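You operate a simulated robot arm through the tools that you are given. There is no shell and no other tool. Be economical: measure what you need, move in short steps, check, and stop when the job is done.

You run a simulated two-armed robot. Do the job below in one go: nothing can be reset, and whatever is moved stays where it is left.

JOB
Take the wheel chock and put it in the left wide cell of the low green tray. Then open the left drawer, put the white plug on the top of the orange-legged bench away in the inside of the left drawer and shut the drawer again. Then press the clips call button to switch it on. Keep to this order. Set down upright: wheel chock.

Only the result counts: the job must be done as asked and must still hold three seconds after the hand-in. Knocking over, shifting, dropping, spilling or breaking anything else fails it.

ROBOT AND FRAMES
Two 6-joint arms with fingered hands on one trunk, on a base that drives. Base frame: it is fixed to the floor where the robot stands at the start and does not move with it; the origin is under the middle of the robot, x ahead of it, y to its left, z up; the surface under the hand at the start is at about z = 620. Lengths are in mm, angles in degrees, forces in N, time in s.
The left shoulder is at the start at [84, 155, 715], the right one opposite. With the tool pointing down near the work surface each hand reaches from about 480 to 720 mm from the robot's upright axis, wherever it stands, measured 20 degrees to its own side. Places, roughly: clips call button [4300, -3200, 1100]; inside of the left drawer [4500, -2300, 700]; left drawer [4500, -2300, 700]; left wide cell of the low green tray (38x21 cm) [-1960, -160, 660]; white plug [1750, 3000, 750]. Payload 4 kg a hand.
Tool frame (each hand has its own): the origin (TCP) lies between the finger pads and is the grasp point; the fingertips stand 26 mm ahead of it; z points along the fingers, y is the line along which they close. Largest opening 132 mm; the body of the gripper starts 73 mm behind the TCP. The gripper is a hand of 3 fingers: y runs from the thumb to the fingers, the wrist lies at [0, 0, -224] in the tool frame, and closing takes about 1.5 s.
Orientation is that of the tool frame in the base frame, as a unit quaternion [x, y, z, w]. With the fingers straight down and closing along the base's y, the tool's x points along the base's -x, its y along +y and its z along -z.

CONTROLS
- The arms move only by the tool step_arm. It takes "left_increments", "right_increments" or both (then of equal length, played together; a hand with none holds still); each is a list that holds one entry, the list of rows, each a list of 7 numbers: the shift along the tool's x, y, z in units of 20 mm (1.0 is 20 mm), then the turn, a rotation vector about the tool's x, y, z in units of 8 degrees (1.0 is 8 degrees), then the opening, from 0 (shut) to 1 (fully open). In form: [[[x, y, z, wx, wy, wz, grip], ...]]. A call has 1 to 12 rows; each row shifts and turns the commanded pose from where the row before left it, along the tool's axes as they then stand. A call with a number of a shift or a turn outside -1 to 1 is refused whole. A row lasts 0.2 s, in which the tool goes at most 50 mm and 8.6 degrees; a call with a longer step from one row to the next is refused whole, and so is a gripper value outside its range. Where a pose cannot be reached the arm comes as near as it can. A force on the tool above 40 N (or 10 N above the force at the start of the call, whichever is more), or a blocked arm, ends the call early, and 0.2 s more pass. Each finger travels about 153 mm/s and halts on what it meets, pressing with about 26 N; the grip force reading is that of the motor and also rises with nothing between the fingers. The clock runs only during rows and for 0.2 s after the last one: add rows that do not move to give the fingers time. It gives the time, the measured TCP pose, the force on the tool (base axes), the opening and the grip force at its end, in the units of the frame above (readings bear some noise), with the torque about the TCP (base axes, N m) and any sound that the robot's microphone picked up, and new pictures: "show" is both (left out), scene, wrist or none (wrist: the cameras of the hands that moved).
- Cameras (640 x 400 px; columns grow to the right, rows downward): "scene" is now at [140.9, 24.8, 1010.5]; the picture's right is [0.31, -0.95, -0.01], its down [-0.74, -0.24, -0.63] and it looks along [0.59, 0.20, -0.78] (base axes); focal length 249 px, centre (320, 200). "left" rides on the left gripper at [-62, 3, -92] in its tool frame; the picture's right is [-0.05, -1.00, 0.00], its down [0.83, -0.04, -0.56] and it looks along [0.55, -0.03, 0.83] (tool axes); focal length 230 px, centre (320, 200). "right" rides on the right gripper at [62, 3, -92] in its tool frame; the picture's right is [-0.05, 1.00, 0.00], its down [-0.83, -0.04, -0.56] and it looks along [-0.55, -0.03, 0.83] (tool axes); focal length 230 px, centre (320, 200). There is no depth. A picture from a camera that has moved, and an enlarged one, comes with that camera's place and axes in the base frame and with its lens.
- raise_lower(by): slides the trunk up (or, below 0, down) by that many mm; the arms and the scene camera ride with it, the base frame stays. It gives what a move gives, with no picture.
- base_move(legs): drives the robot by 1 to 6 legs, each [ahead, turn to the left] in mm and degrees, along the robot's own axes; the way and the turn of a leg run together, so that a leg with both is an arc; at most 1500 mm and 180 degrees a leg. The arms and the cameras ride along, it lands a little off, and it stops where it bumps. It gives what a move gives, and a new picture of the scene camera.
- set_grasp(shape, hand): the hand has 3 fingers and takes this shape, open, in about a second: jaw (thumb against the fingers, like two jaws); tri (thumb and two fingers); tip (a fingertip pinch); poke (one finger out to press); point (the index stretched); flat (the hand flat); cup (the hand cupped); fist (a fist). The gripper value then closes the fingers along that shape, each until it touches; the sizes above hold for jaw. It gives what a move gives, with no picture.
- turn_head(pan, tilt): turns the head with the scene camera to pan (to the left, within 86 degrees either way) and tilt (down, from -29 to 69), counted from straight ahead of the robot. It gives what a move gives, and a new picture of the scene camera.
- zoom(camera, box): a new picture of the part [left, top, right, bottom] of that camera's present view, enlarged. No time passes.
- hand_in(): hands the job in; it is judged then, once.

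Go step by step. Nothing tells you exact positions but the pictures and the camera data: compare them with the known pose of the tool, close in by small moves and look again before you grip or let go. The budget is 165 turns and 260 pictures, counting those below and the enlarged ones. Unless the task says otherwise, let go and move clear before handing in.

The tools are called after "Call:" as name(argument=value, ...) on one line, values as JSON. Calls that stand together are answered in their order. step_arm: Moves the arms, as the interface text tells. Its arguments: {"type":"object","properties":{"left_increments":{"type":"array","items":{"type":"array","items":{"type":"array","items":{"type":"number"}}}},"right_increments":{"type":"array","items":{"type":"array","items":{"type":"array","items":{"type":"number"}}}},"show":{"type":"string","enum":["both","scene","wrist","none"]}},"required":[]} The other tools are called the same way: raise_lower (by) slides the trunk up or down; set_grasp (shape, hand) gives the hand a shape; base_move (legs) drives the base; turn_head (pan, tilt) turns the head that bears the scene camera; zoom (camera, box) takes an enlarged picture of a part of a camera's view; hand_in () hands the job in.

At the start:

```text
time_s: 0.0
left_position: [349.0, 285.1, 463.3]
left_ee_rot: [-0.002, 1.0, 0.0, 0.0]
left_contact_force: [-0.6, -0.9, -0.3]
left_wrist_torque: [0.05, 0.0, 0.01]
left_grip_width: 131.6
left_gripper_force: 0.1
left_shape: jaw
right_position: [610.0, -139.9, 649.2]
right_ee_rot: [-0.002, 1.0, 0.0, -0.001]
right_contact_force: [-0.2, -0.1, -0.6]
right_wrist_torque: [0.01, -0.01, 0.0]
right_grip_width: 132.0
right_gripper_force: 0.1
right_shape: jaw
trunk travel left (down, up): [-250.0, 590.0]
robot x, y, heading: [0.5, -2.6, -0.1]
head pan, tilt: [18.2, 50.2]
```

scene: 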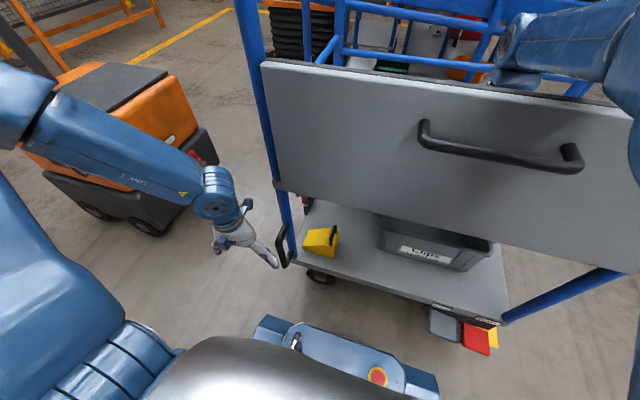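
right: 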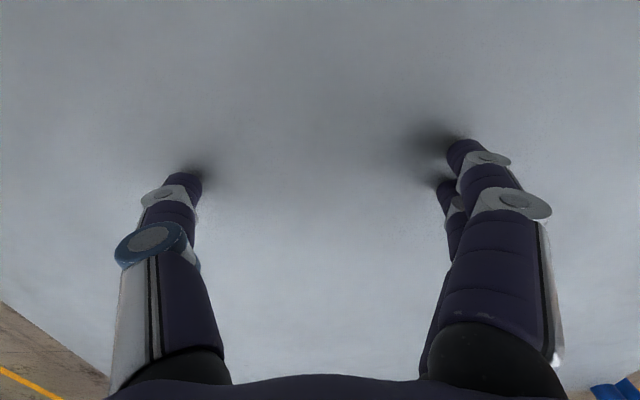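
left: 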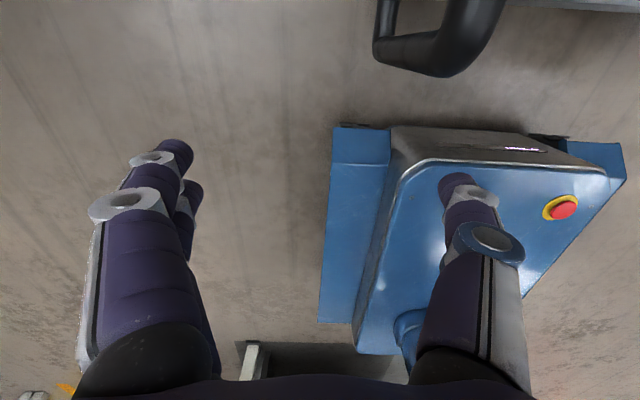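

I see a trolley ahead with a yellow chock on its lower shelf and a "Clips" box. I'll look more closely before moving.

Call:
zoom(camera="scene", box=[240, 160, 520, 360])

Call:
turn_head(pan=0, tilt=25)

```text
2.00 times, centred on (380, 260) of scene
camera zoom: at [140.9, 24.8, 1010.5], right [0.31, -0.95, -0.01], down [-0.74, -0.24, -0.63], along [0.59, 0.2, -0.78], focal length 499 px, centre (200, 80)
```

zoom: 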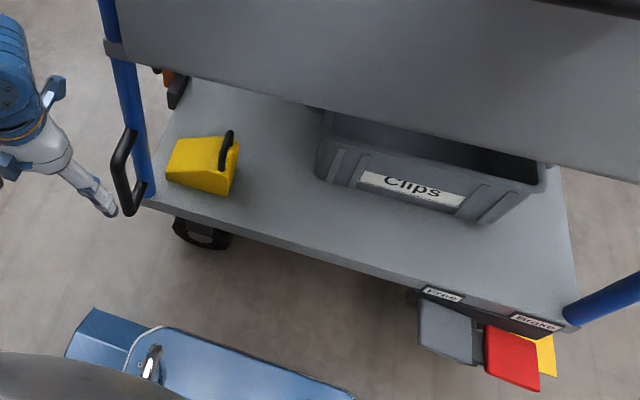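

```text
time_s: 0.9
left_position: [342.6, 282.3, 469.3]
left_ee_rot: [-0.003, 1.0, 0.0, 0.01]
left_contact_force: [-0.1, 0.2, 1.1]
left_wrist_torque: [-0.01, 0.01, 0.01]
left_grip_width: 132.1
left_gripper_force: 0.0
left_shape: jaw
right_position: [598.3, -139.4, 661.7]
right_ee_rot: [-0.003, 1.0, -0.001, 0.009]
right_contact_force: [-1.1, -0.3, 0.5]
right_wrist_torque: [-0.01, 0.0, 0.0]
right_grip_width: 131.8
right_gripper_force: 0.0
right_shape: jaw
trunk travel left (down, up): [-250.0, 590.0]
robot x, y, heading: [0.0, -1.0, 0.2]
head pan, tilt: [0.0, 25.0]
camera scene: at [160.6, 0.9, 1047.8], right [0.0, -1.0, 0.0], down [-0.44, 0.0, -0.9], along [0.9, 0.0, -0.44], focal length 249 px, centre (320, 200)
```

scene: 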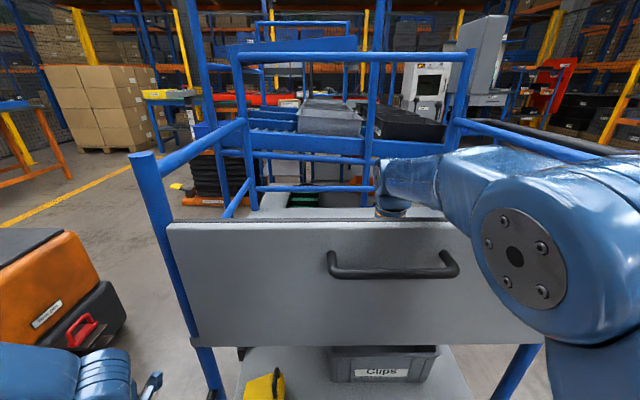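

The grey panel is a vertical front on the trolley, and the right hand is behind it. I'll raise the trunk to lift the hand clear, then back off and look.

Call:
raise_lower(by=300)

Call:
turn_head(pan=0, tilt=50)

```text
time_s: 3.9
left_position: [346.3, 279.9, 769.2]
left_ee_rot: [-0.002, 1.0, 0.001, 0.01]
left_contact_force: [0.4, 0.4, -0.8]
left_wrist_torque: [0.03, 0.01, -0.01]
left_grip_width: 132.1
left_gripper_force: 0.1
left_shape: jaw
right_position: [598.7, -140.8, 959.8]
right_ee_rot: [-0.003, 1.0, -0.001, 0.008]
right_contact_force: [-0.9, 0.2, 1.0]
right_wrist_torque: [0.02, 0.02, -0.01]
right_grip_width: 132.0
right_gripper_force: 0.2
right_shape: jaw
trunk travel left (down, up): [-550.0, 290.0]
robot x, y, heading: [-4.2, -3.1, -0.0]
head pan, tilt: [0.0, 25.0]
```

```text
time_s: 4.8
left_position: [345.6, 280.6, 769.4]
left_ee_rot: [-0.002, 1.0, 0.001, 0.01]
left_contact_force: [0.1, -0.2, -0.1]
left_wrist_torque: [0.0, -0.01, 0.01]
left_grip_width: 131.9
left_gripper_force: 0.0
left_shape: jaw
right_position: [597.4, -139.3, 959.9]
right_ee_rot: [-0.001, 1.0, -0.001, 0.009]
right_contact_force: [-0.6, -1.2, -0.1]
right_wrist_torque: [0.02, 0.0, 0.0]
right_grip_width: 131.8
right_gripper_force: 0.2
right_shape: jaw
trunk travel left (down, up): [-550.0, 290.0]
robot x, y, heading: [1.6, 1.1, 0.0]
head pan, tilt: [0.0, 50.0]
camera scene: at [150.6, 0.8, 1310.7], right [0.0, -1.0, 0.0], down [-0.78, 0.0, -0.63], along [0.63, 0.0, -0.78], focal length 249 px, centre (320, 200)
```

scene: 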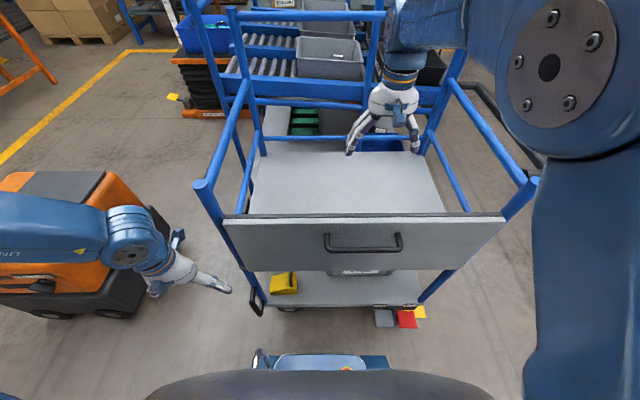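

The chock is at about (568, 170, 195), near the left front of the lower shelf. I'll back off and zoom in on it to choose a grasp.

Call:
base_move(legs=[[-350, 0]])

Call:
zoom(camera="scene", box=[220, 100, 420, 225])

```text
time_s: 7.1
left_position: [-10.0, 281.3, 769.3]
left_ee_rot: [-0.005, 1.0, 0.0, 0.011]
left_contact_force: [0.3, 0.3, 0.4]
left_wrist_torque: [0.02, -0.01, 0.01]
left_grip_width: 132.2
left_gripper_force: 0.1
left_shape: jaw
right_position: [247.4, -136.7, 960.3]
right_ee_rot: [-0.004, 1.0, 0.0, 0.008]
right_contact_force: [-0.1, 0.3, 0.7]
right_wrist_torque: [-0.01, 0.02, -0.03]
right_grip_width: 132.0
right_gripper_force: 0.1
right_shape: jaw
trunk travel left (down, up): [-550.0, 290.0]
robot x, y, heading: [-351.0, -1.3, 0.2]
head pan, tilt: [0.0, 50.0]
camera scene: at [-202.6, 1.0, 1310.7], right [0.01, -1.0, 0.0], down [-0.78, 0.0, -0.63], along [0.63, 0.0, -0.78], focal length 249 px, centre (320, 200)
```

scene: 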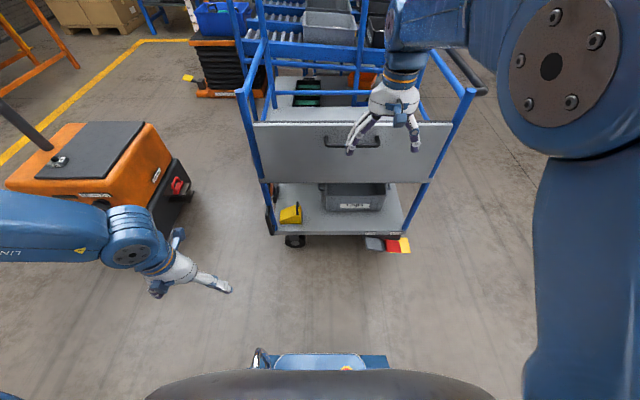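

```text
3.20 times, centred on (320, 162) of scene
camera zoom: at [-202.6, 1.0, 1310.7], right [0.01, -1.0, 0.0], down [-0.78, 0.0, -0.63], along [0.63, 0.0, -0.78], focal length 798 px, centre (320, 320)
```

zoom: 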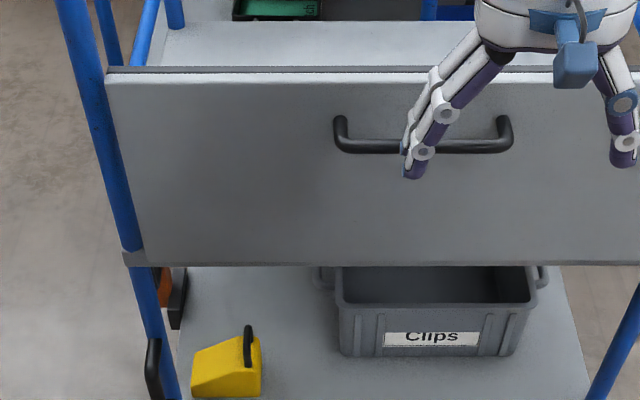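

I see a yellow wedge, tall on its right, with a black bar handle on top. Next I'll bring the left hand forward and the right hand back, then lower the trunk.

Call:
step_arm(left_increments=[[[-1, -0.35, 0, 0, 0, 0, 1], [-1, -0.35, 0, 0, 0, 0, 1], [-1, -0.35, 0, 0, 0, 0, 1], [-1, -0.35, 0, 0, 0, 0, 1], [-1, -0.35, 0, 0, 0, 0, 1], [-1, -0.35, 0, 0, 0, 0, 1], [-1, -0.35, 0, 0, 0, 0, 1], [-1, -0.35, 0, 0, 0, 0, 1], [-1, -0.35, 0, 0, 0, 0, 1], [-1, -0.35, 0, 0, 0, 0, 1], [-1, -0.35, 0, 0, 0, 0, 1], [-1, -0.35, 0, 0, 0, 0, 1]]], right_increments=[[[0.5, -0.25, 0, 0, 0, 0, 1], [0.5, -0.25, 0, 0, 0, 0, 1], [0.5, -0.25, 0, 0, 0, 0, 1], [0.5, -0.25, 0, 0, 0, 0, 1], [0.5, -0.25, 0, 0, 0, 0, 1], [0.5, -0.25, 0, 0, 0, 0, 1], [0.5, -0.25, 0, 0, 0, 0, 1], [0.5, -0.25, 0, 0, 0, 0, 1], [0.5, -0.25, 0, 0, 0, 0, 1], [0.5, -0.25, 0, 0, 0, 0, 1], [0.5, -0.25, 0, 0, 0, 0, 1], [0.5, -0.25, 0, 0, 0, 0, 1]]], show="none")

Call:
raise_lower(by=-400)

Call:
turn_head(pan=10, tilt=40)

```text
time_s: 9.7
left_position: [176.6, 292.6, 778.8]
left_ee_rot: [-0.005, 1.0, 0.0, 0.02]
left_contact_force: [-0.3, 0.1, -0.1]
left_wrist_torque: [-0.02, 0.01, 0.05]
left_grip_width: 132.1
left_gripper_force: 0.1
left_shape: jaw
left hand out of reach, approached as far as the arm can: row 6, 7, 8, 9, 10, 11, 12
right_position: [109.9, -199.3, 962.0]
right_ee_rot: [-0.004, 1.0, 0.0, 0.013]
right_contact_force: [-0.1, -0.3, 0.5]
right_wrist_torque: [0.01, -0.03, 0.0]
right_grip_width: 132.1
right_gripper_force: 0.0
right_shape: jaw
trunk travel left (down, up): [-550.0, 290.0]
robot x, y, heading: [-352.6, -0.9, 0.4]
head pan, tilt: [0.0, 50.0]
```

```text
time_s: 13.5
left_position: [175.2, 293.1, 377.4]
left_ee_rot: [-0.005, 1.0, 0.0, 0.021]
left_contact_force: [-0.5, -0.7, 0.2]
left_wrist_torque: [0.03, 0.0, 0.02]
left_grip_width: 132.1
left_gripper_force: 0.1
left_shape: jaw
right_position: [109.7, -197.3, 566.0]
right_ee_rot: [-0.004, 1.0, 0.0, 0.018]
right_contact_force: [-0.8, -0.2, 0.0]
right_wrist_torque: [0.02, -0.03, -0.03]
right_grip_width: 132.4
right_gripper_force: 0.0
right_shape: jaw
trunk travel left (down, up): [-150.0, 690.0]
robot x, y, heading: [-351.9, 0.5, 0.2]
head pan, tilt: [0.0, 50.0]
```

```text
time_s: 14.2
left_position: [174.7, 292.1, 378.0]
left_ee_rot: [-0.005, 1.0, 0.002, 0.02]
left_contact_force: [-0.6, -1.0, 0.0]
left_wrist_torque: [0.02, 0.01, -0.01]
left_grip_width: 132.0
left_gripper_force: 0.1
left_shape: jaw
right_position: [110.2, -198.4, 566.1]
right_ee_rot: [-0.005, 1.0, 0.0, 0.017]
right_contact_force: [0.6, -0.9, 0.2]
right_wrist_torque: [0.0, -0.01, -0.03]
right_grip_width: 131.9
right_gripper_force: 0.0
right_shape: jaw
trunk travel left (down, up): [-150.0, 690.0]
robot x, y, heading: [-354.2, 0.6, 0.5]
head pan, tilt: [10.0, 40.0]
camera scene: at [-202.6, 15.7, 924.7], right [0.18, -0.98, 0.0], down [-0.65, -0.12, -0.75], along [0.74, 0.14, -0.66], focal length 249 px, centre (320, 200)
```

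scene: 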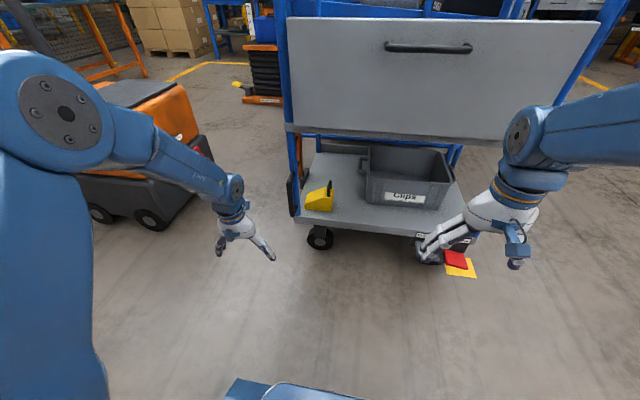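

The chock is clear now; I'll zoom in for its shape and dimensions.

Call:
zoom(camera="scene", box=[280, 150, 376, 210])

Call:
step_arm(left_increments=[[[0, -0.4, 0, 0, -0.6, 0, 1], [0, -0.4, 0, 0, -0.6, 0, 1], [0, -0.4, 0, 0, -0.6, 0, 1], [0, -0.4, 0, 0, -0.6, 0, 1], [0, -0.4, 0, 0, -0.6, 0, 1], [0, -0.4, 0, 0, -0.6, 0, 1], [0, -0.4, 0, 0, -0.6, 0, 1], [0, -0.4, 0, 0, -0.6, 0, 1]]], show="both")

```text
6.67 times, centred on (328, 180) of scene
camera zoom: at [-202.6, 15.7, 924.7], right [0.18, -0.98, 0.0], down [-0.65, -0.12, -0.75], along [0.74, 0.14, -0.66], focal length 1662 px, centre (267, 333)
```

zoom: 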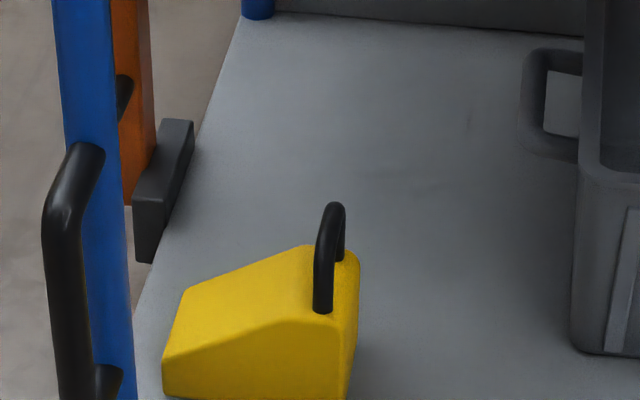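

```text
time_s: 16.0
left_position: [173.9, 253.2, 375.5]
left_ee_rot: [-0.006, 0.955, 0.02, 0.297]
left_contact_force: [0.6, -0.4, 0.5]
left_wrist_torque: [0.0, 0.04, 0.02]
left_grip_width: 132.0
left_gripper_force: 0.0
left_shape: jaw
left hand out of reach, approached as far as the arm can: row 5, 6, 7
right_position: [110.4, -197.7, 566.0]
right_ee_rot: [-0.005, 1.0, 0.0, 0.018]
right_contact_force: [0.7, 0.0, -0.3]
right_wrist_torque: [-0.01, 0.0, 0.0]
right_grip_width: 132.0
right_gripper_force: 0.0
right_shape: jaw
trunk travel left (down, up): [-150.0, 690.0]
robot x, y, heading: [-354.2, 0.2, 0.6]
head pan, tilt: [10.0, 40.0]
camera scene: at [-202.6, 15.6, 924.7], right [0.18, -0.98, 0.0], down [-0.65, -0.12, -0.75], along [0.74, 0.14, -0.66], focal length 249 px, centre (320, 200)
camera left: at [172.3, 251.5, 485.9], right [0.07, -1.0, -0.01], down [-1.0, -0.07, -0.01], along [0.01, 0.01, -1.0], focal length 230 px, centre (320, 200)
```

scene: 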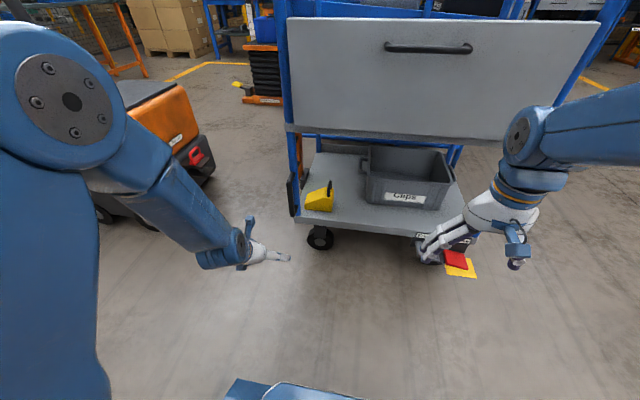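
left: 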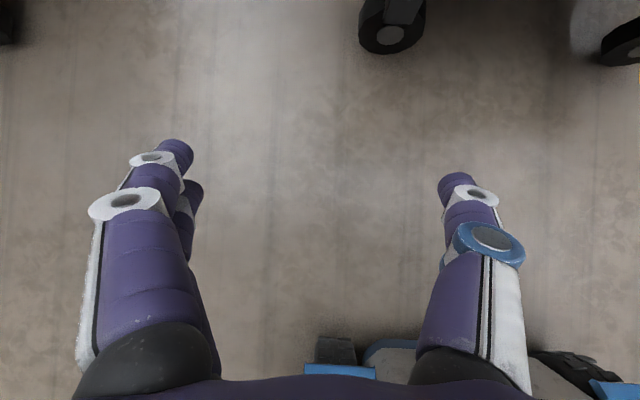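

The handle is a flat loop lying along x at about (565, 120, 310). I'll tilt the left hand further forward, level with the handle, and look.

Call:
step_arm(left_increments=[[[0, -0.3, 0, 0, -0.7, 0, 1], [0, -0.3, 0, 0, -0.7, 0, 1], [0, -0.3, 0, 0, -0.7, 0, 1], [0, -0.3, 0, 0, -0.7, 0, 1], [0, -0.3, 0, 0, -0.7, 0, 1], [0, -0.3, 0, 0, -0.7, 0, 1], [0, -0.3, 0, 0, -0.7, 0, 1], [0, -0.3, 0, 0, -0.7, 0, 1]]], show="wrist")

```text
time_s: 17.8
left_position: [176.3, 206.3, 374.2]
left_ee_rot: [0.001, 0.77, 0.021, 0.638]
left_contact_force: [0.4, -1.0, 0.2]
left_wrist_torque: [-0.01, -0.02, 0.01]
left_grip_width: 131.7
left_gripper_force: 0.1
left_shape: jaw
right_position: [110.4, -197.4, 566.2]
right_ee_rot: [-0.005, 1.0, 0.0, 0.017]
right_contact_force: [0.0, 0.2, -0.6]
right_wrist_torque: [0.01, 0.01, 0.06]
right_grip_width: 131.9
right_gripper_force: 0.1
right_shape: jaw
trunk travel left (down, up): [-150.0, 690.0]
robot x, y, heading: [-352.3, -1.1, 0.3]
head pan, tilt: [10.0, 40.0]
camera left: at [96.6, 204.4, 452.1], right [0.03, -1.0, 0.02], down [-0.7, -0.04, -0.71], along [0.71, 0.01, -0.7], focal length 230 px, centre (320, 200)
```

left: 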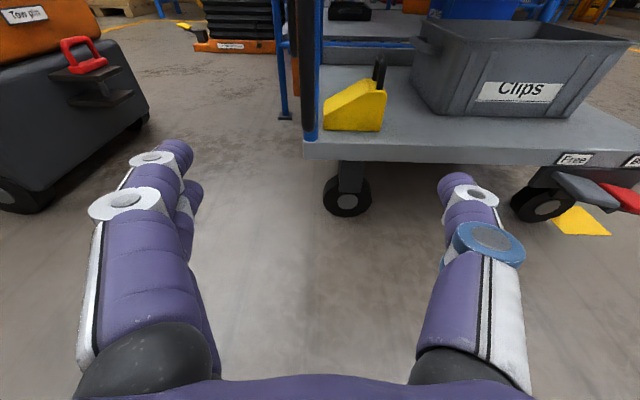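

The wrist camera shows the handle at about (555, 115, 323). I'll drive in 230 mm and line the hand up with it.

Call:
base_move(legs=[[230, 0]])

Call:
step_arm(left_increments=[[[0.4, -0.75, 0, 0, 0, 0, 1], [0.4, -0.75, 0, 0, 0, 0, 1], [0.4, -0.75, 0, 0, 0, 0, 1], [0.4, -0.75, 0, 0, 0, 0, 1], [0.4, -0.75, 0, 0, 0, 0, 1], [0.4, -0.75, 0, 0, 0, 0, 1]]], show="both")

```text
time_s: 19.5
left_position: [407.0, 206.5, 375.1]
left_ee_rot: [0.002, 0.77, 0.02, 0.638]
left_contact_force: [0.7, -0.2, -0.1]
left_wrist_torque: [0.05, 0.0, -0.02]
left_grip_width: 131.9
left_gripper_force: 0.1
left_shape: jaw
right_position: [341.2, -196.8, 565.7]
right_ee_rot: [-0.004, 1.0, 0.0, 0.018]
right_contact_force: [0.4, 0.4, 0.1]
right_wrist_torque: [-0.02, -0.03, -0.01]
right_grip_width: 131.8
right_gripper_force: 0.1
right_shape: jaw
trunk travel left (down, up): [-150.0, 690.0]
robot x, y, heading: [-120.1, 2.4, 0.5]
head pan, tilt: [10.0, 40.0]
camera scene: at [28.8, 17.0, 924.7], right [0.18, -0.98, 0.0], down [-0.65, -0.12, -0.75], along [0.74, 0.14, -0.66], focal length 249 px, centre (320, 200)
```

scene: 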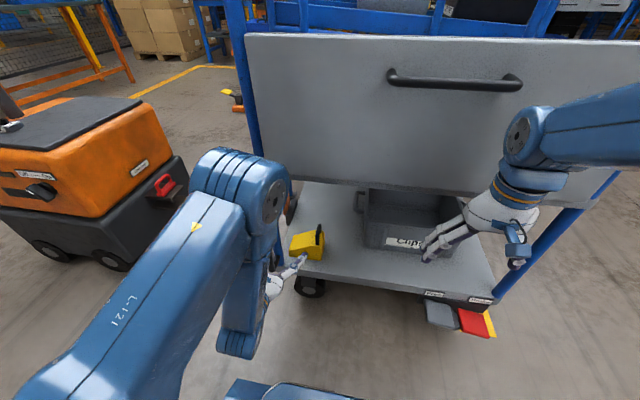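

```text
time_s: 20.9
left_position: [409.1, 164.7, 321.3]
left_ee_rot: [0.002, 0.763, 0.022, 0.646]
left_contact_force: [-6.2, 12.7, 10.3]
left_wrist_torque: [0.69, 0.0, 0.43]
left_grip_width: 132.0
left_gripper_force: 0.0
left_shape: jaw
left hand out of reach, approached as far as the arm can: row 3, 4, 5, 6
right_position: [329.0, -197.8, 561.3]
right_ee_rot: [-0.004, 1.0, 0.0, 0.008]
right_contact_force: [0.8, 0.1, -0.9]
right_wrist_torque: [0.01, 0.02, -0.01]
right_grip_width: 131.8
right_gripper_force: 0.0
right_shape: jaw
trunk travel left (down, up): [-150.0, 690.0]
robot x, y, heading: [-118.3, 1.1, 0.0]
head pan, tilt: [10.0, 40.0]
camera scene: at [27.5, 17.1, 925.2], right [0.18, -0.98, 0.0], down [-0.65, -0.12, -0.75], along [0.74, 0.14, -0.66], focal length 249 px, centre (320, 200)
camera left: at [327.1, 162.3, 397.1], right [0.03, -1.0, 0.02], down [-0.68, -0.03, -0.73], along [0.73, 0.01, -0.68], focal length 230 px, centre (320, 200)
```

scene: 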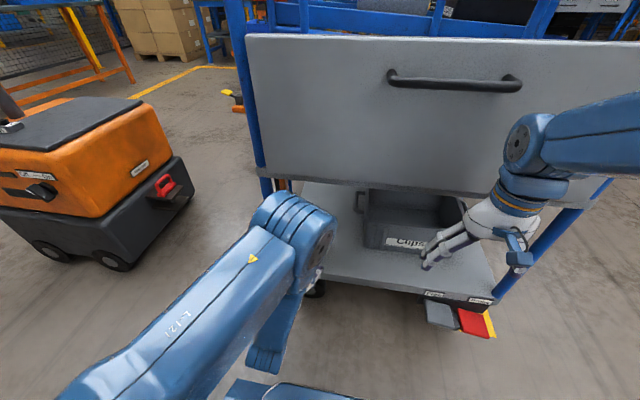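
left: 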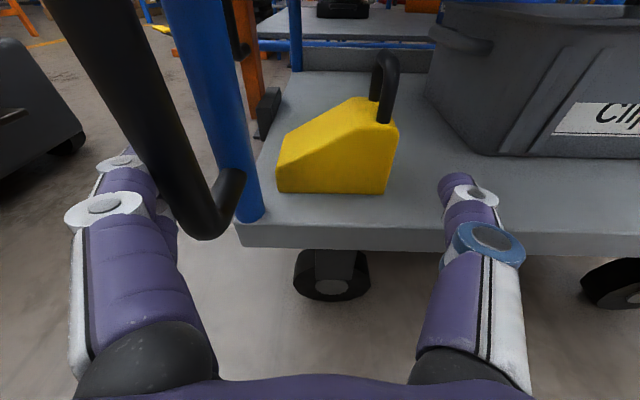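

My left finger has touched the trolley's black side handle. I'll ease off to the left and retreat straight back before realigning.

Call:
step_arm(left_increments=[[[0, 0.6, 0, 0, 0, 0, 1], [0, 0.6, 0, 0, 0, 0, 1], [0, 0, 0, 0, 0, 0, 1]]], show="none")

Call:
base_move(legs=[[-180, 0]])

```text
time_s: 21.7
left_position: [407.9, 187.0, 320.4]
left_ee_rot: [0.002, 0.764, 0.02, 0.645]
left_contact_force: [-0.9, -0.5, -0.2]
left_wrist_torque: [0.03, 0.0, 0.0]
left_grip_width: 131.8
left_gripper_force: 0.0
left_shape: jaw
right_position: [329.3, -197.5, 562.0]
right_ee_rot: [-0.005, 1.0, -0.001, 0.008]
right_contact_force: [0.6, 0.0, 0.7]
right_wrist_torque: [0.02, 0.0, 0.0]
right_grip_width: 132.0
right_gripper_force: 0.2
right_shape: jaw
trunk travel left (down, up): [-150.0, 690.0]
robot x, y, heading: [-122.2, -1.6, 0.4]
head pan, tilt: [10.0, 40.0]
```

```text
time_s: 23.2
left_position: [225.8, 187.2, 321.2]
left_ee_rot: [0.0, 0.765, 0.022, 0.644]
left_contact_force: [-0.3, -0.6, -0.4]
left_wrist_torque: [0.0, 0.01, 0.03]
left_grip_width: 131.9
left_gripper_force: 0.0
left_shape: jaw
right_position: [157.0, -197.0, 568.8]
right_ee_rot: [-0.006, 1.0, 0.0, 0.015]
right_contact_force: [-0.5, 0.3, -0.4]
right_wrist_torque: [-0.01, 0.0, -0.02]
right_grip_width: 131.7
right_gripper_force: 0.0
right_shape: jaw
trunk travel left (down, up): [-150.0, 690.0]
robot x, y, heading: [-304.9, -0.5, 0.5]
head pan, tilt: [10.0, 40.0]
camera scene: at [-152.7, 16.7, 924.8], right [0.18, -0.98, 0.0], down [-0.65, -0.12, -0.75], along [0.74, 0.14, -0.66], focal length 249 px, centre (320, 200)
```

scene: 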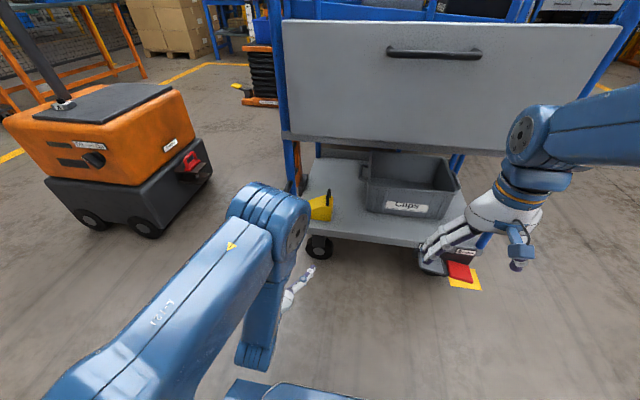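

The handle re-triangulates to (555, 109, 328). I'll narrow the fingers and shift the hand to y = 109 here in free space.

Call:
step_arm(left_increments=[[[-0.1, -0.6, 0, 0, 0, 0, 0.65], [-0.1, -0.6, 0, 0, 0, 0, 0.65], [-0.1, -0.6, 0, 0, 0, 0, 0.65], [-0.1, -0.6, 0, 0, 0, 0, 0.65], [-0.1, -0.6, 0, 0, 0, 0, 0.65], [-0.1, -0.6, 0, 0, 0, 0, 0.65], [-0.1, -0.3, 0, 0, 0, 0, 0.65]]], show="wrist")

```text
time_s: 24.9
left_position: [236.6, 163.5, 326.4]
left_ee_rot: [0.002, 0.758, 0.02, 0.652]
left_contact_force: [0.8, -0.7, 0.8]
left_wrist_torque: [0.01, 0.02, 0.0]
left_grip_width: 86.4
left_gripper_force: 0.0
left_shape: jaw
left hand out of reach, approached as far as the arm can: row 2, 3, 4, 5, 6, 7
right_position: [145.8, -196.8, 559.0]
right_ee_rot: [-0.007, 1.0, 0.0, -0.001]
right_contact_force: [-0.1, 0.1, -0.4]
right_wrist_torque: [0.02, 0.04, 0.01]
right_grip_width: 132.1
right_gripper_force: 0.0
right_shape: jaw
trunk travel left (down, up): [-150.0, 690.0]
robot x, y, heading: [-304.2, -3.8, 0.6]
head pan, tilt: [10.0, 40.0]
camera left: at [153.2, 160.9, 400.3], right [0.03, -1.0, 0.02], down [-0.67, -0.03, -0.74], along [0.74, 0.01, -0.67], focal length 230 px, centre (320, 200)
```

left: 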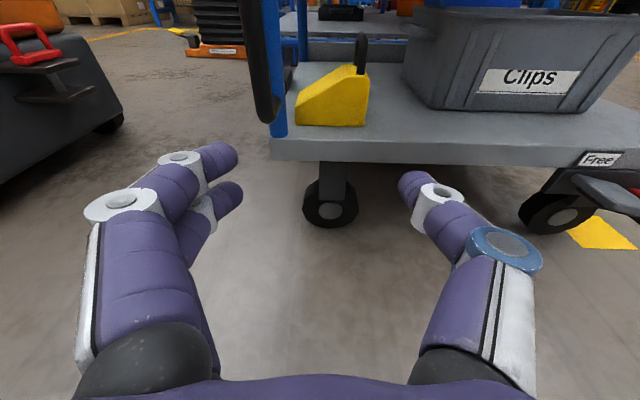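

The arm can't reach further inward, so I'll shift the base about 55 mm to the right by backing away at an angle and returning straight.

Call:
base_move(legs=[[0, 10.5], [-300, 0], [0, -11], [400, 0]])

Call:
step_arm(left_increments=[[[0, 0, 0, 0, 0, 0, 0.65]]], show="wrist")

```text
time_s: 27.7
left_position: [-96.7, 206.9, 338.3]
left_ee_rot: [-0.073, 0.748, 0.085, 0.654]
left_contact_force: [-0.1, 0.2, 0.0]
left_wrist_torque: [-0.02, -0.01, -0.01]
left_grip_width: 85.8
left_gripper_force: 0.1
left_shape: jaw
right_position: [-121.7, -171.4, 543.2]
right_ee_rot: [-0.096, 0.995, -0.002, -0.032]
right_contact_force: [0.2, 0.1, 0.0]
right_wrist_torque: [0.01, 0.03, 0.01]
right_grip_width: 131.9
right_gripper_force: 0.0
right_shape: jaw
trunk travel left (down, up): [-150.0, 690.0]
robot x, y, heading: [-585.8, -57.8, 10.6]
head pan, tilt: [10.0, 40.0]
stopped in leg 2: the robot was blocked; the commanded pose is now the measured one
camera scene: at [-429.4, -10.4, 923.6], right [0.35, -0.94, -0.01], down [-0.63, -0.23, -0.75], along [0.7, 0.27, -0.67], focal length 249 px, centre (320, 200)
```

scene: 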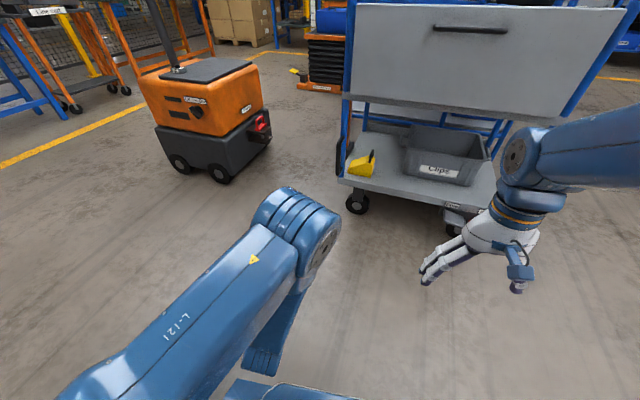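

```text
time_s: 28.1
left_position: [-95.9, 206.5, 338.3]
left_ee_rot: [-0.073, 0.748, 0.084, 0.654]
left_contact_force: [-0.5, 0.2, -0.3]
left_wrist_torque: [-0.03, 0.02, -0.02]
left_grip_width: 85.8
left_gripper_force: 0.1
left_shape: jaw
right_position: [-120.6, -171.5, 540.9]
right_ee_rot: [-0.096, 0.995, -0.003, -0.033]
right_contact_force: [0.2, -0.3, -0.5]
right_wrist_torque: [0.0, 0.01, 0.01]
right_grip_width: 132.0
right_gripper_force: 0.2
right_shape: jaw
trunk travel left (down, up): [-150.0, 690.0]
robot x, y, heading: [-586.3, -54.5, 10.7]
head pan, tilt: [10.0, 40.0]
camera left: at [-177.6, 188.9, 410.0], right [0.23, -0.97, 0.02], down [-0.64, -0.16, -0.75], along [0.74, 0.16, -0.66], focal length 230 px, centre (320, 200)
```

left: 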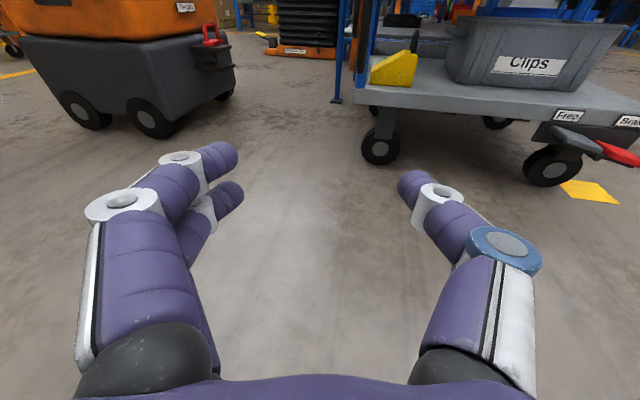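

Backing bumped something behind, so I'll move forward off it before straightening up, then take a look behind me.

Call:
base_move(legs=[[60, 0], [0, -11.5], [300, 0]])

Call:
turn_head(pan=86, tilt=20)

```text
time_s: 31.5
left_position: [303.2, 109.2, 343.5]
left_ee_rot: [0.01, 0.745, 0.014, 0.666]
left_contact_force: [-0.6, -0.4, 0.6]
left_wrist_torque: [0.0, -0.04, 0.0]
left_grip_width: 86.0
left_gripper_force: 0.0
left_shape: jaw
right_position: [212.1, -253.2, 558.7]
right_ee_rot: [0.003, 1.0, 0.001, -0.014]
right_contact_force: [-0.4, -1.1, 0.4]
right_wrist_torque: [0.03, -0.02, 0.0]
right_grip_width: 131.8
right_gripper_force: 0.0
right_shape: jaw
trunk travel left (down, up): [-150.0, 690.0]
robot x, y, heading: [-226.4, -51.4, -0.9]
head pan, tilt: [10.0, 40.0]
camera scene: at [-76.0, -35.8, 924.7], right [0.16, -0.99, 0.0], down [-0.65, -0.1, -0.75], along [0.74, 0.13, -0.66], focal length 249 px, centre (320, 200)
```

scene: 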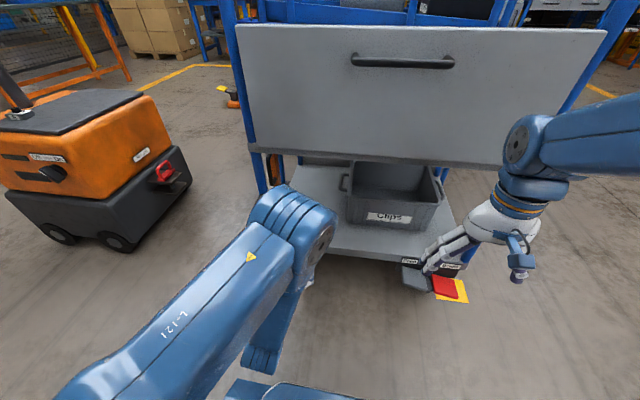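

```text
time_s: 33.0
left_position: [298.7, 111.7, 354.6]
left_ee_rot: [0.009, 0.739, 0.014, 0.673]
left_contact_force: [0.2, -0.4, -0.3]
left_wrist_torque: [-0.01, -0.02, 0.02]
left_grip_width: 85.7
left_gripper_force: 0.0
left_shape: jaw
right_position: [198.8, -253.4, 550.0]
right_ee_rot: [0.003, 1.0, 0.001, -0.029]
right_contact_force: [0.2, -0.9, 0.1]
right_wrist_torque: [-0.02, -0.03, -0.01]
right_grip_width: 131.8
right_gripper_force: 0.0
right_shape: jaw
trunk travel left (down, up): [-150.0, 690.0]
robot x, y, heading: [-225.9, -47.8, -0.8]
head pan, tilt: [85.9, 20.0]
camera scene: at [-151.7, 43.2, 957.6], right [1.0, -0.08, -0.02], down [-0.05, -0.34, -0.94], along [0.07, 0.94, -0.34], focal length 249 px, centre (320, 200)
```

scene: 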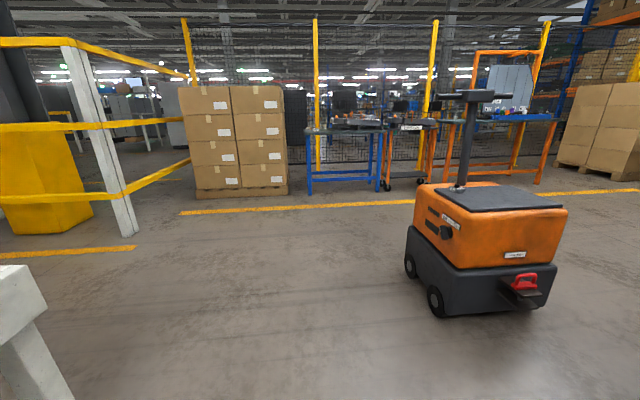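

There are racks and benches off to my left. Back to the chock: I'll lower the hand a little and look through the wrist camera.

Call:
turn_head(pan=10, tilt=40)

Call:
step_arm(left_increments=[[[0.4, 0, 0, 0, 0.3, 0, 0.65], [0.4, 0, 0, 0, 0.3, 0, 0.65], [0, 0, 0, 0, 0, 0, 0.65]]], show="wrist")

```text
time_s: 34.5
left_position: [297.0, 111.7, 354.7]
left_ee_rot: [0.009, 0.738, 0.013, 0.674]
left_contact_force: [0.3, -0.6, 0.7]
left_wrist_torque: [-0.01, 0.01, 0.02]
left_grip_width: 85.5
left_gripper_force: 0.1
left_shape: jaw
right_position: [199.1, -254.8, 548.7]
right_ee_rot: [0.003, 1.0, 0.001, -0.028]
right_contact_force: [-0.4, 0.0, 0.4]
right_wrist_torque: [-0.03, -0.03, 0.0]
right_grip_width: 131.7
right_gripper_force: 0.1
right_shape: jaw
trunk travel left (down, up): [-150.0, 690.0]
robot x, y, heading: [-224.9, -48.2, -0.7]
head pan, tilt: [10.0, 40.0]
camera scene: at [-76.1, -35.7, 924.8], right [0.16, -0.99, 0.0], down [-0.65, -0.11, -0.75], along [0.74, 0.13, -0.66], focal length 249 px, centre (320, 200)
```

scene: 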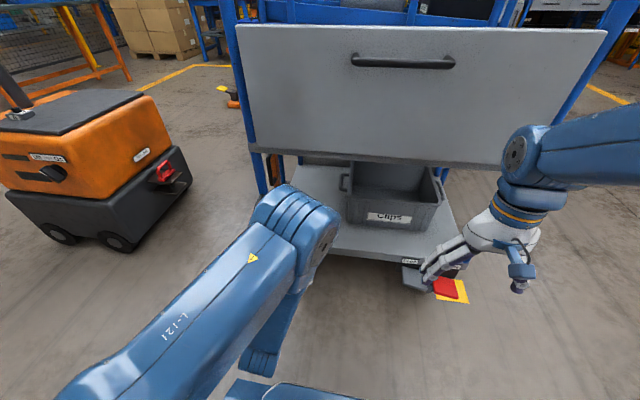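

```text
time_s: 35.3
left_position: [296.3, 113.1, 337.4]
left_ee_rot: [0.012, 0.767, 0.011, 0.642]
left_contact_force: [0.5, 0.2, 0.9]
left_wrist_torque: [0.0, -0.05, 0.0]
left_grip_width: 86.0
left_gripper_force: 0.0
left_shape: jaw
right_position: [199.3, -254.4, 550.6]
right_ee_rot: [0.003, 1.0, 0.0, -0.029]
right_contact_force: [-0.4, -0.2, 0.3]
right_wrist_torque: [0.02, 0.01, 0.0]
right_grip_width: 131.7
right_gripper_force: 0.1
right_shape: jaw
trunk travel left (down, up): [-150.0, 690.0]
robot x, y, heading: [-226.7, -51.6, -0.4]
head pan, tilt: [10.0, 40.0]
camera left: at [216.7, 112.3, 413.4], right [0.01, -1.0, 0.02], down [-0.69, -0.02, -0.72], along [0.72, -0.01, -0.69], focal length 230 px, centre (320, 200)
```

left: 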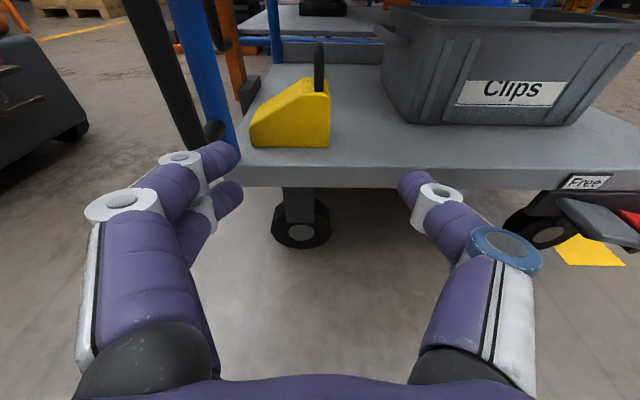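

The handle is edge-on and straight ahead of the hand at y ≈ 112. I'll drive in 160 mm and check again.

Call:
base_move(legs=[[160, 0.4]])

Call:
step_arm(left_increments=[[[0, 0, 0, 0, 0, 0, 0.65]]], show="wrist")

```text
time_s: 36.7
left_position: [458.8, 114.5, 337.3]
left_ee_rot: [0.008, 0.766, 0.015, 0.643]
left_contact_force: [0.7, 0.8, -0.7]
left_wrist_torque: [0.01, 0.0, 0.02]
left_grip_width: 86.2
left_gripper_force: 0.1
left_shape: jaw
right_position: [362.8, -252.5, 548.1]
right_ee_rot: [0.0, 1.0, 0.001, -0.029]
right_contact_force: [0.3, -0.5, -0.6]
right_wrist_torque: [-0.01, -0.02, -0.03]
right_grip_width: 132.0
right_gripper_force: 0.1
right_shape: jaw
trunk travel left (down, up): [-150.0, 690.0]
robot x, y, heading: [-64.9, -53.1, 0.2]
head pan, tilt: [10.0, 40.0]
camera scene: at [85.8, -36.1, 924.7], right [0.17, -0.99, 0.0], down [-0.65, -0.11, -0.75], along [0.74, 0.13, -0.66], focal length 249 px, centre (320, 200)
```

scene: 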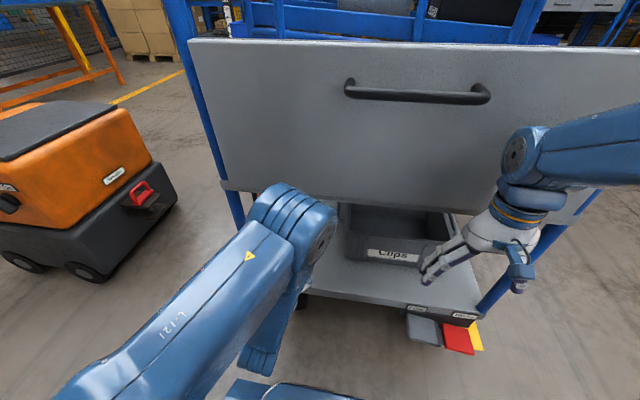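

```text
time_s: 37.1
left_position: [451.1, 118.0, 345.7]
left_ee_rot: [0.004, 0.761, 0.017, 0.649]
left_contact_force: [0.7, 0.7, -0.1]
left_wrist_torque: [0.0, 0.03, -0.02]
left_grip_width: 86.0
left_gripper_force: 0.1
left_shape: jaw
right_position: [349.1, -252.2, 539.7]
right_ee_rot: [0.0, 0.999, 0.0, -0.045]
right_contact_force: [-0.6, 0.1, -0.3]
right_wrist_torque: [0.01, -0.02, -0.01]
right_grip_width: 131.8
right_gripper_force: 0.1
right_shape: jaw
trunk travel left (down, up): [-150.0, 690.0]
robot x, y, heading: [-59.8, -51.7, -0.2]
head pan, tilt: [10.0, 40.0]
camera left: at [370.3, 117.1, 420.7], right [0.02, -1.0, 0.02], down [-0.68, -0.03, -0.73], along [0.73, 0.0, -0.68], focal length 230 px, centre (320, 200)
```

left: 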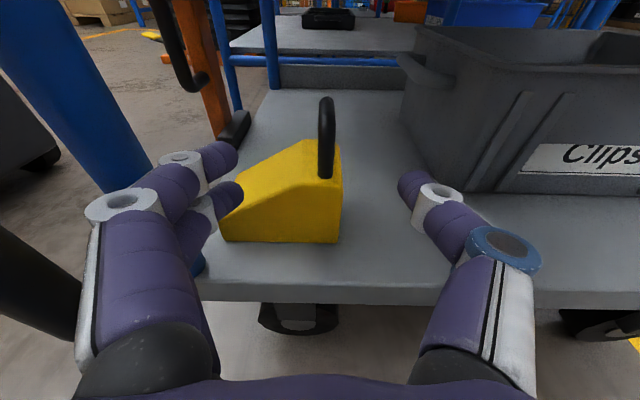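

The handle spans about z 290–357 at (558, 114). I'll advance the left hand around it.

Call:
step_arm(left_increments=[[[-0.05, -0.05, 0.66, 0, 0, 0, 0.65], [-0.05, -0.05, 0.66, 0, 0, 0, 0.65], [-0.05, -0.05, 0.66, 0, 0, 0, 0.65], [-0.05, -0.05, 0.66, 0, 0, 0, 0.65], [-0.05, -0.05, 0.66, 0, 0, 0, 0.65], [-0.05, -0.05, 0.66, 0, 0, 0, 0.65], [0, 0, 0.66, 0, 0, 0, 0.65], [0, 0, 0.6, 0, 0, 0, 0.65], [0, 0, 0, 0, 0, 0, 0.65]]], show="wrist")

```text
time_s: 39.1
left_position: [557.1, 110.4, 337.3]
left_ee_rot: [0.007, 0.76, 0.016, 0.649]
left_contact_force: [-0.4, 0.0, -0.5]
left_wrist_torque: [-0.01, -0.01, 0.03]
left_grip_width: 85.9
left_gripper_force: 0.1
left_shape: jaw
right_position: [349.2, -252.8, 540.0]
right_ee_rot: [-0.002, 0.999, 0.001, -0.046]
right_contact_force: [-0.2, -0.2, 1.0]
right_wrist_torque: [0.02, -0.01, -0.01]
right_grip_width: 131.8
right_gripper_force: 0.0
right_shape: jaw
trunk travel left (down, up): [-150.0, 690.0]
robot x, y, heading: [-63.1, -50.7, -0.1]
head pan, tilt: [10.0, 40.0]
camera left: at [474.9, 110.0, 412.0], right [0.02, -1.0, 0.02], down [-0.68, -0.02, -0.73], along [0.73, 0.0, -0.68], focal length 230 px, centre (320, 200)
```

left: 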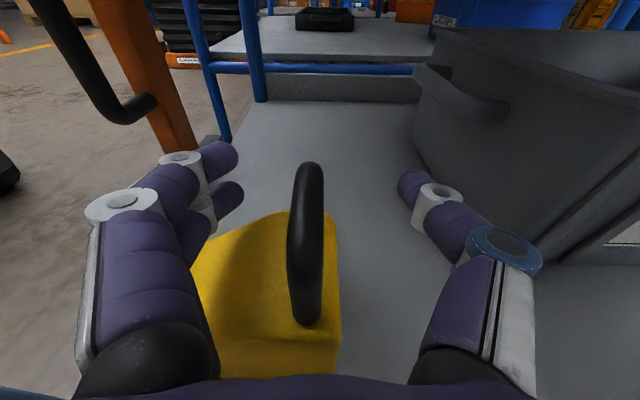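

The loop handle now sits between the fingers. I'll lower slightly, centre on it, and close.

Call:
step_arm(left_increments=[[[0.35, 0.2, 0, 0, 0, 0, 0.65], [0, 0, 0, 0, 0, 0, 0.5], [0, 0, 0, 0, 0, 0, 0.35], [0, 0, 0, 0, 0, 0, 0.2], [0, 0, 0, 0, 0, 0, 0.0], [0, 0, 0, 0, 0, 0, 0.0], [0, 0, 0, 0, 0, 0, 0.0], [0, 0, 0, 0, 0, 0, 0.0], [0, 0, 0, 0, 0, 0, 0.0]]], show="wrist")

```text
time_s: 41.1
left_position: [554.4, 114.6, 330.2]
left_ee_rot: [0.008, 0.76, 0.016, 0.649]
left_contact_force: [0.1, -2.4, 2.3]
left_wrist_torque: [0.25, -0.04, 0.1]
left_grip_width: 8.0
left_gripper_force: 25.8
left_shape: jaw
right_position: [349.3, -252.2, 540.0]
right_ee_rot: [0.0, 0.999, 0.001, -0.044]
right_contact_force: [-0.3, -1.2, -0.4]
right_wrist_torque: [0.0, -0.01, 0.02]
right_grip_width: 132.1
right_gripper_force: 0.0
right_shape: jaw
trunk travel left (down, up): [-150.0, 690.0]
robot x, y, heading: [-63.4, -52.8, -0.0]
head pan, tilt: [10.0, 40.0]
camera left: at [472.7, 114.1, 404.9], right [0.02, -1.0, 0.02], down [-0.68, -0.02, -0.73], along [0.73, 0.0, -0.68], focal length 230 px, centre (320, 200)
```

left: 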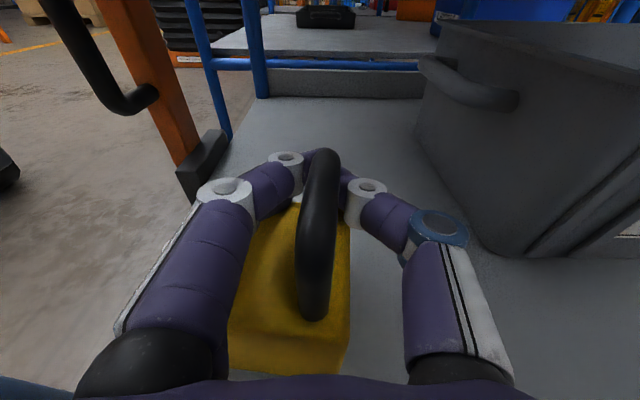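

The handle looks gripped. I'll lift a little and check that it holds.

Call:
step_arm(left_increments=[[[-0.5, 0, 0, 0, 0, 0, 0], [-0.5, 0, 0, 0, 0, 0, 0], [-0.5, 0, 0, 0, 0, 0, 0], [-0.5, 0, 0, 0, 0, 0, 0], [0, 0, 0, 0, 0, 0, 0]]], show="wrist")

```text
time_s: 42.3
left_position: [560.6, 113.3, 367.3]
left_ee_rot: [0.007, 0.76, 0.016, 0.65]
left_contact_force: [-0.4, 0.5, -0.6]
left_wrist_torque: [0.02, 0.04, 0.02]
left_grip_width: 2.1
left_gripper_force: 26.3
left_shape: jaw
right_position: [349.3, -252.3, 540.1]
right_ee_rot: [-0.001, 0.999, 0.0, -0.046]
right_contact_force: [0.3, -0.5, -0.1]
right_wrist_torque: [0.0, 0.0, 0.03]
right_grip_width: 131.7
right_gripper_force: 0.1
right_shape: jaw
trunk travel left (down, up): [-150.0, 690.0]
robot x, y, heading: [-64.7, -52.4, -0.3]
head pan, tilt: [10.0, 40.0]
camera left: at [479.6, 113.3, 442.3], right [0.02, -1.0, 0.02], down [-0.68, -0.02, -0.73], along [0.73, 0.0, -0.68], focal length 230 px, centre (320, 200)
```

left: 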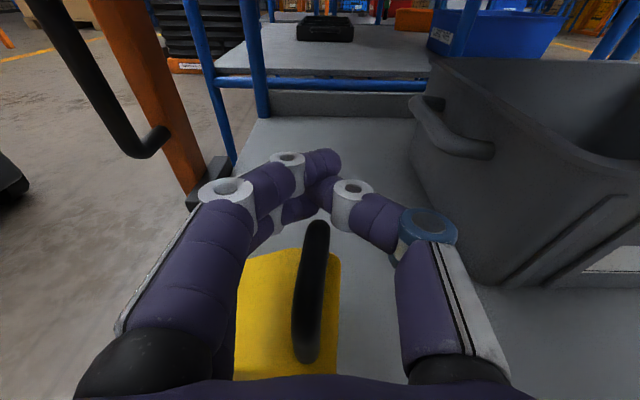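

It slipped: the loop spans x ≈ 512–558, so I gripped its far end. I'll open, come back 20 mm, lower, and look again.

Call:
step_arm(left_increments=[[[0, 0, 0, 0, 0, 0, 0.3], [0, 0, 0, 0, 0, 0, 0.6], [0, 0, -0.6, 0, 0, 0, 0.6], [0.6, 0, -0.6, 0, 0, 0, 0.6], [0.8, 0, 0, 0, 0, 0, 0.6], [0.8, 0, 0, 0, 0, 0, 0.6], [0, 0, 0, 0, 0, 0, 0.6]]], show="wrist")

```text
time_s: 43.9
left_position: [530.1, 113.3, 326.5]
left_ee_rot: [0.008, 0.76, 0.015, 0.649]
left_contact_force: [0.5, -0.6, 0.6]
left_wrist_torque: [-0.02, -0.02, -0.03]
left_grip_width: 78.6
left_gripper_force: 0.1
left_shape: jaw
right_position: [349.8, -251.6, 539.3]
right_ee_rot: [0.0, 0.999, 0.001, -0.046]
right_contact_force: [-0.9, 0.0, 0.5]
right_wrist_torque: [0.04, 0.04, 0.03]
right_grip_width: 132.0
right_gripper_force: 0.1
right_shape: jaw
trunk travel left (down, up): [-150.0, 690.0]
robot x, y, heading: [-62.5, -51.9, -0.3]
head pan, tilt: [10.0, 40.0]
camera left: at [449.2, 114.5, 402.1], right [0.02, -1.0, 0.02], down [-0.68, -0.02, -0.73], along [0.73, 0.0, -0.68], focal length 230 px, centre (320, 200)
```

left: 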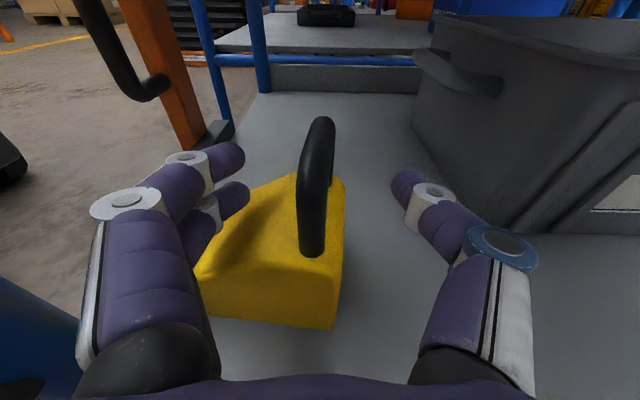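

I'll zoom in on the handle for a precise reading before gripping again.

Call:
zoom(camera="left", box=[200, 100, 424, 240])

```text
2.86 times, centred on (312, 170) of left
camera zoom: at [449.2, 114.5, 402.1], right [0.02, -1.0, 0.02], down [-0.68, -0.02, -0.73], along [0.73, 0.0, -0.68], focal length 657 px, centre (343, 286)
```

zoom: 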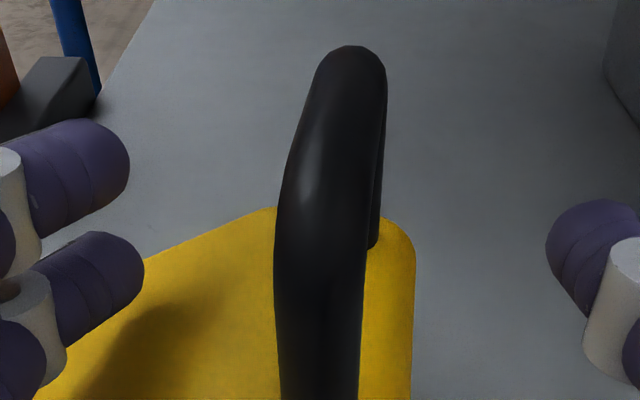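

The loop is yawed about -12°, with its near leg at (523, 119). I'll align the hand and clamp the near leg at the pads.

Call:
step_arm(left_increments=[[[0, 0.15, -0.15, 0.8, 0, 0, 0.6], [0.1, 0.15, -0.1, 0.7, 0, 0, 0.6], [0, 0, 0, 0, 0, 0, 0.45], [0, 0, 0, 0, 0, 0, 0.3], [0, 0, 0, 0, 0, 0, 0.15], [0, 0, 0, 0, 0, 0, 0.0], [0, 0, 0, 0, 0, 0, 0.0], [0, 0, 0, 0, 0, 0, 0.0], [0, 0, 0, 0, 0, 0, 0.0]]], show="wrist")

```text
time_s: 45.9
left_position: [525.2, 121.0, 326.3]
left_ee_rot: [0.075, 0.758, -0.064, 0.644]
left_contact_force: [0.5, 1.5, 2.2]
left_wrist_torque: [0.27, -0.3, 0.2]
left_grip_width: 2.2
left_gripper_force: 26.1
left_shape: jaw
right_position: [348.6, -252.0, 540.2]
right_ee_rot: [-0.001, 0.999, 0.001, -0.046]
right_contact_force: [0.1, -0.4, 0.2]
right_wrist_torque: [0.03, 0.0, 0.0]
right_grip_width: 132.0
right_gripper_force: 0.1
right_shape: jaw
trunk travel left (down, up): [-150.0, 690.0]
robot x, y, heading: [-67.2, -52.4, 0.0]
head pan, tilt: [10.0, 40.0]
camera left: at [446.2, 139.0, 401.8], right [-0.19, -0.98, 0.05], down [-0.68, 0.09, -0.73], along [0.71, -0.17, -0.68], focal length 230 px, centre (320, 200)
```

left: 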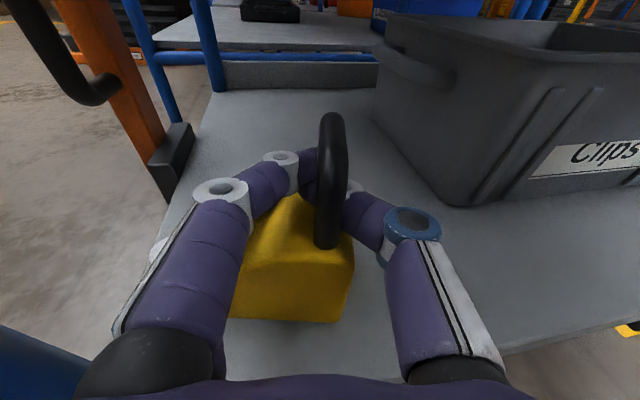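

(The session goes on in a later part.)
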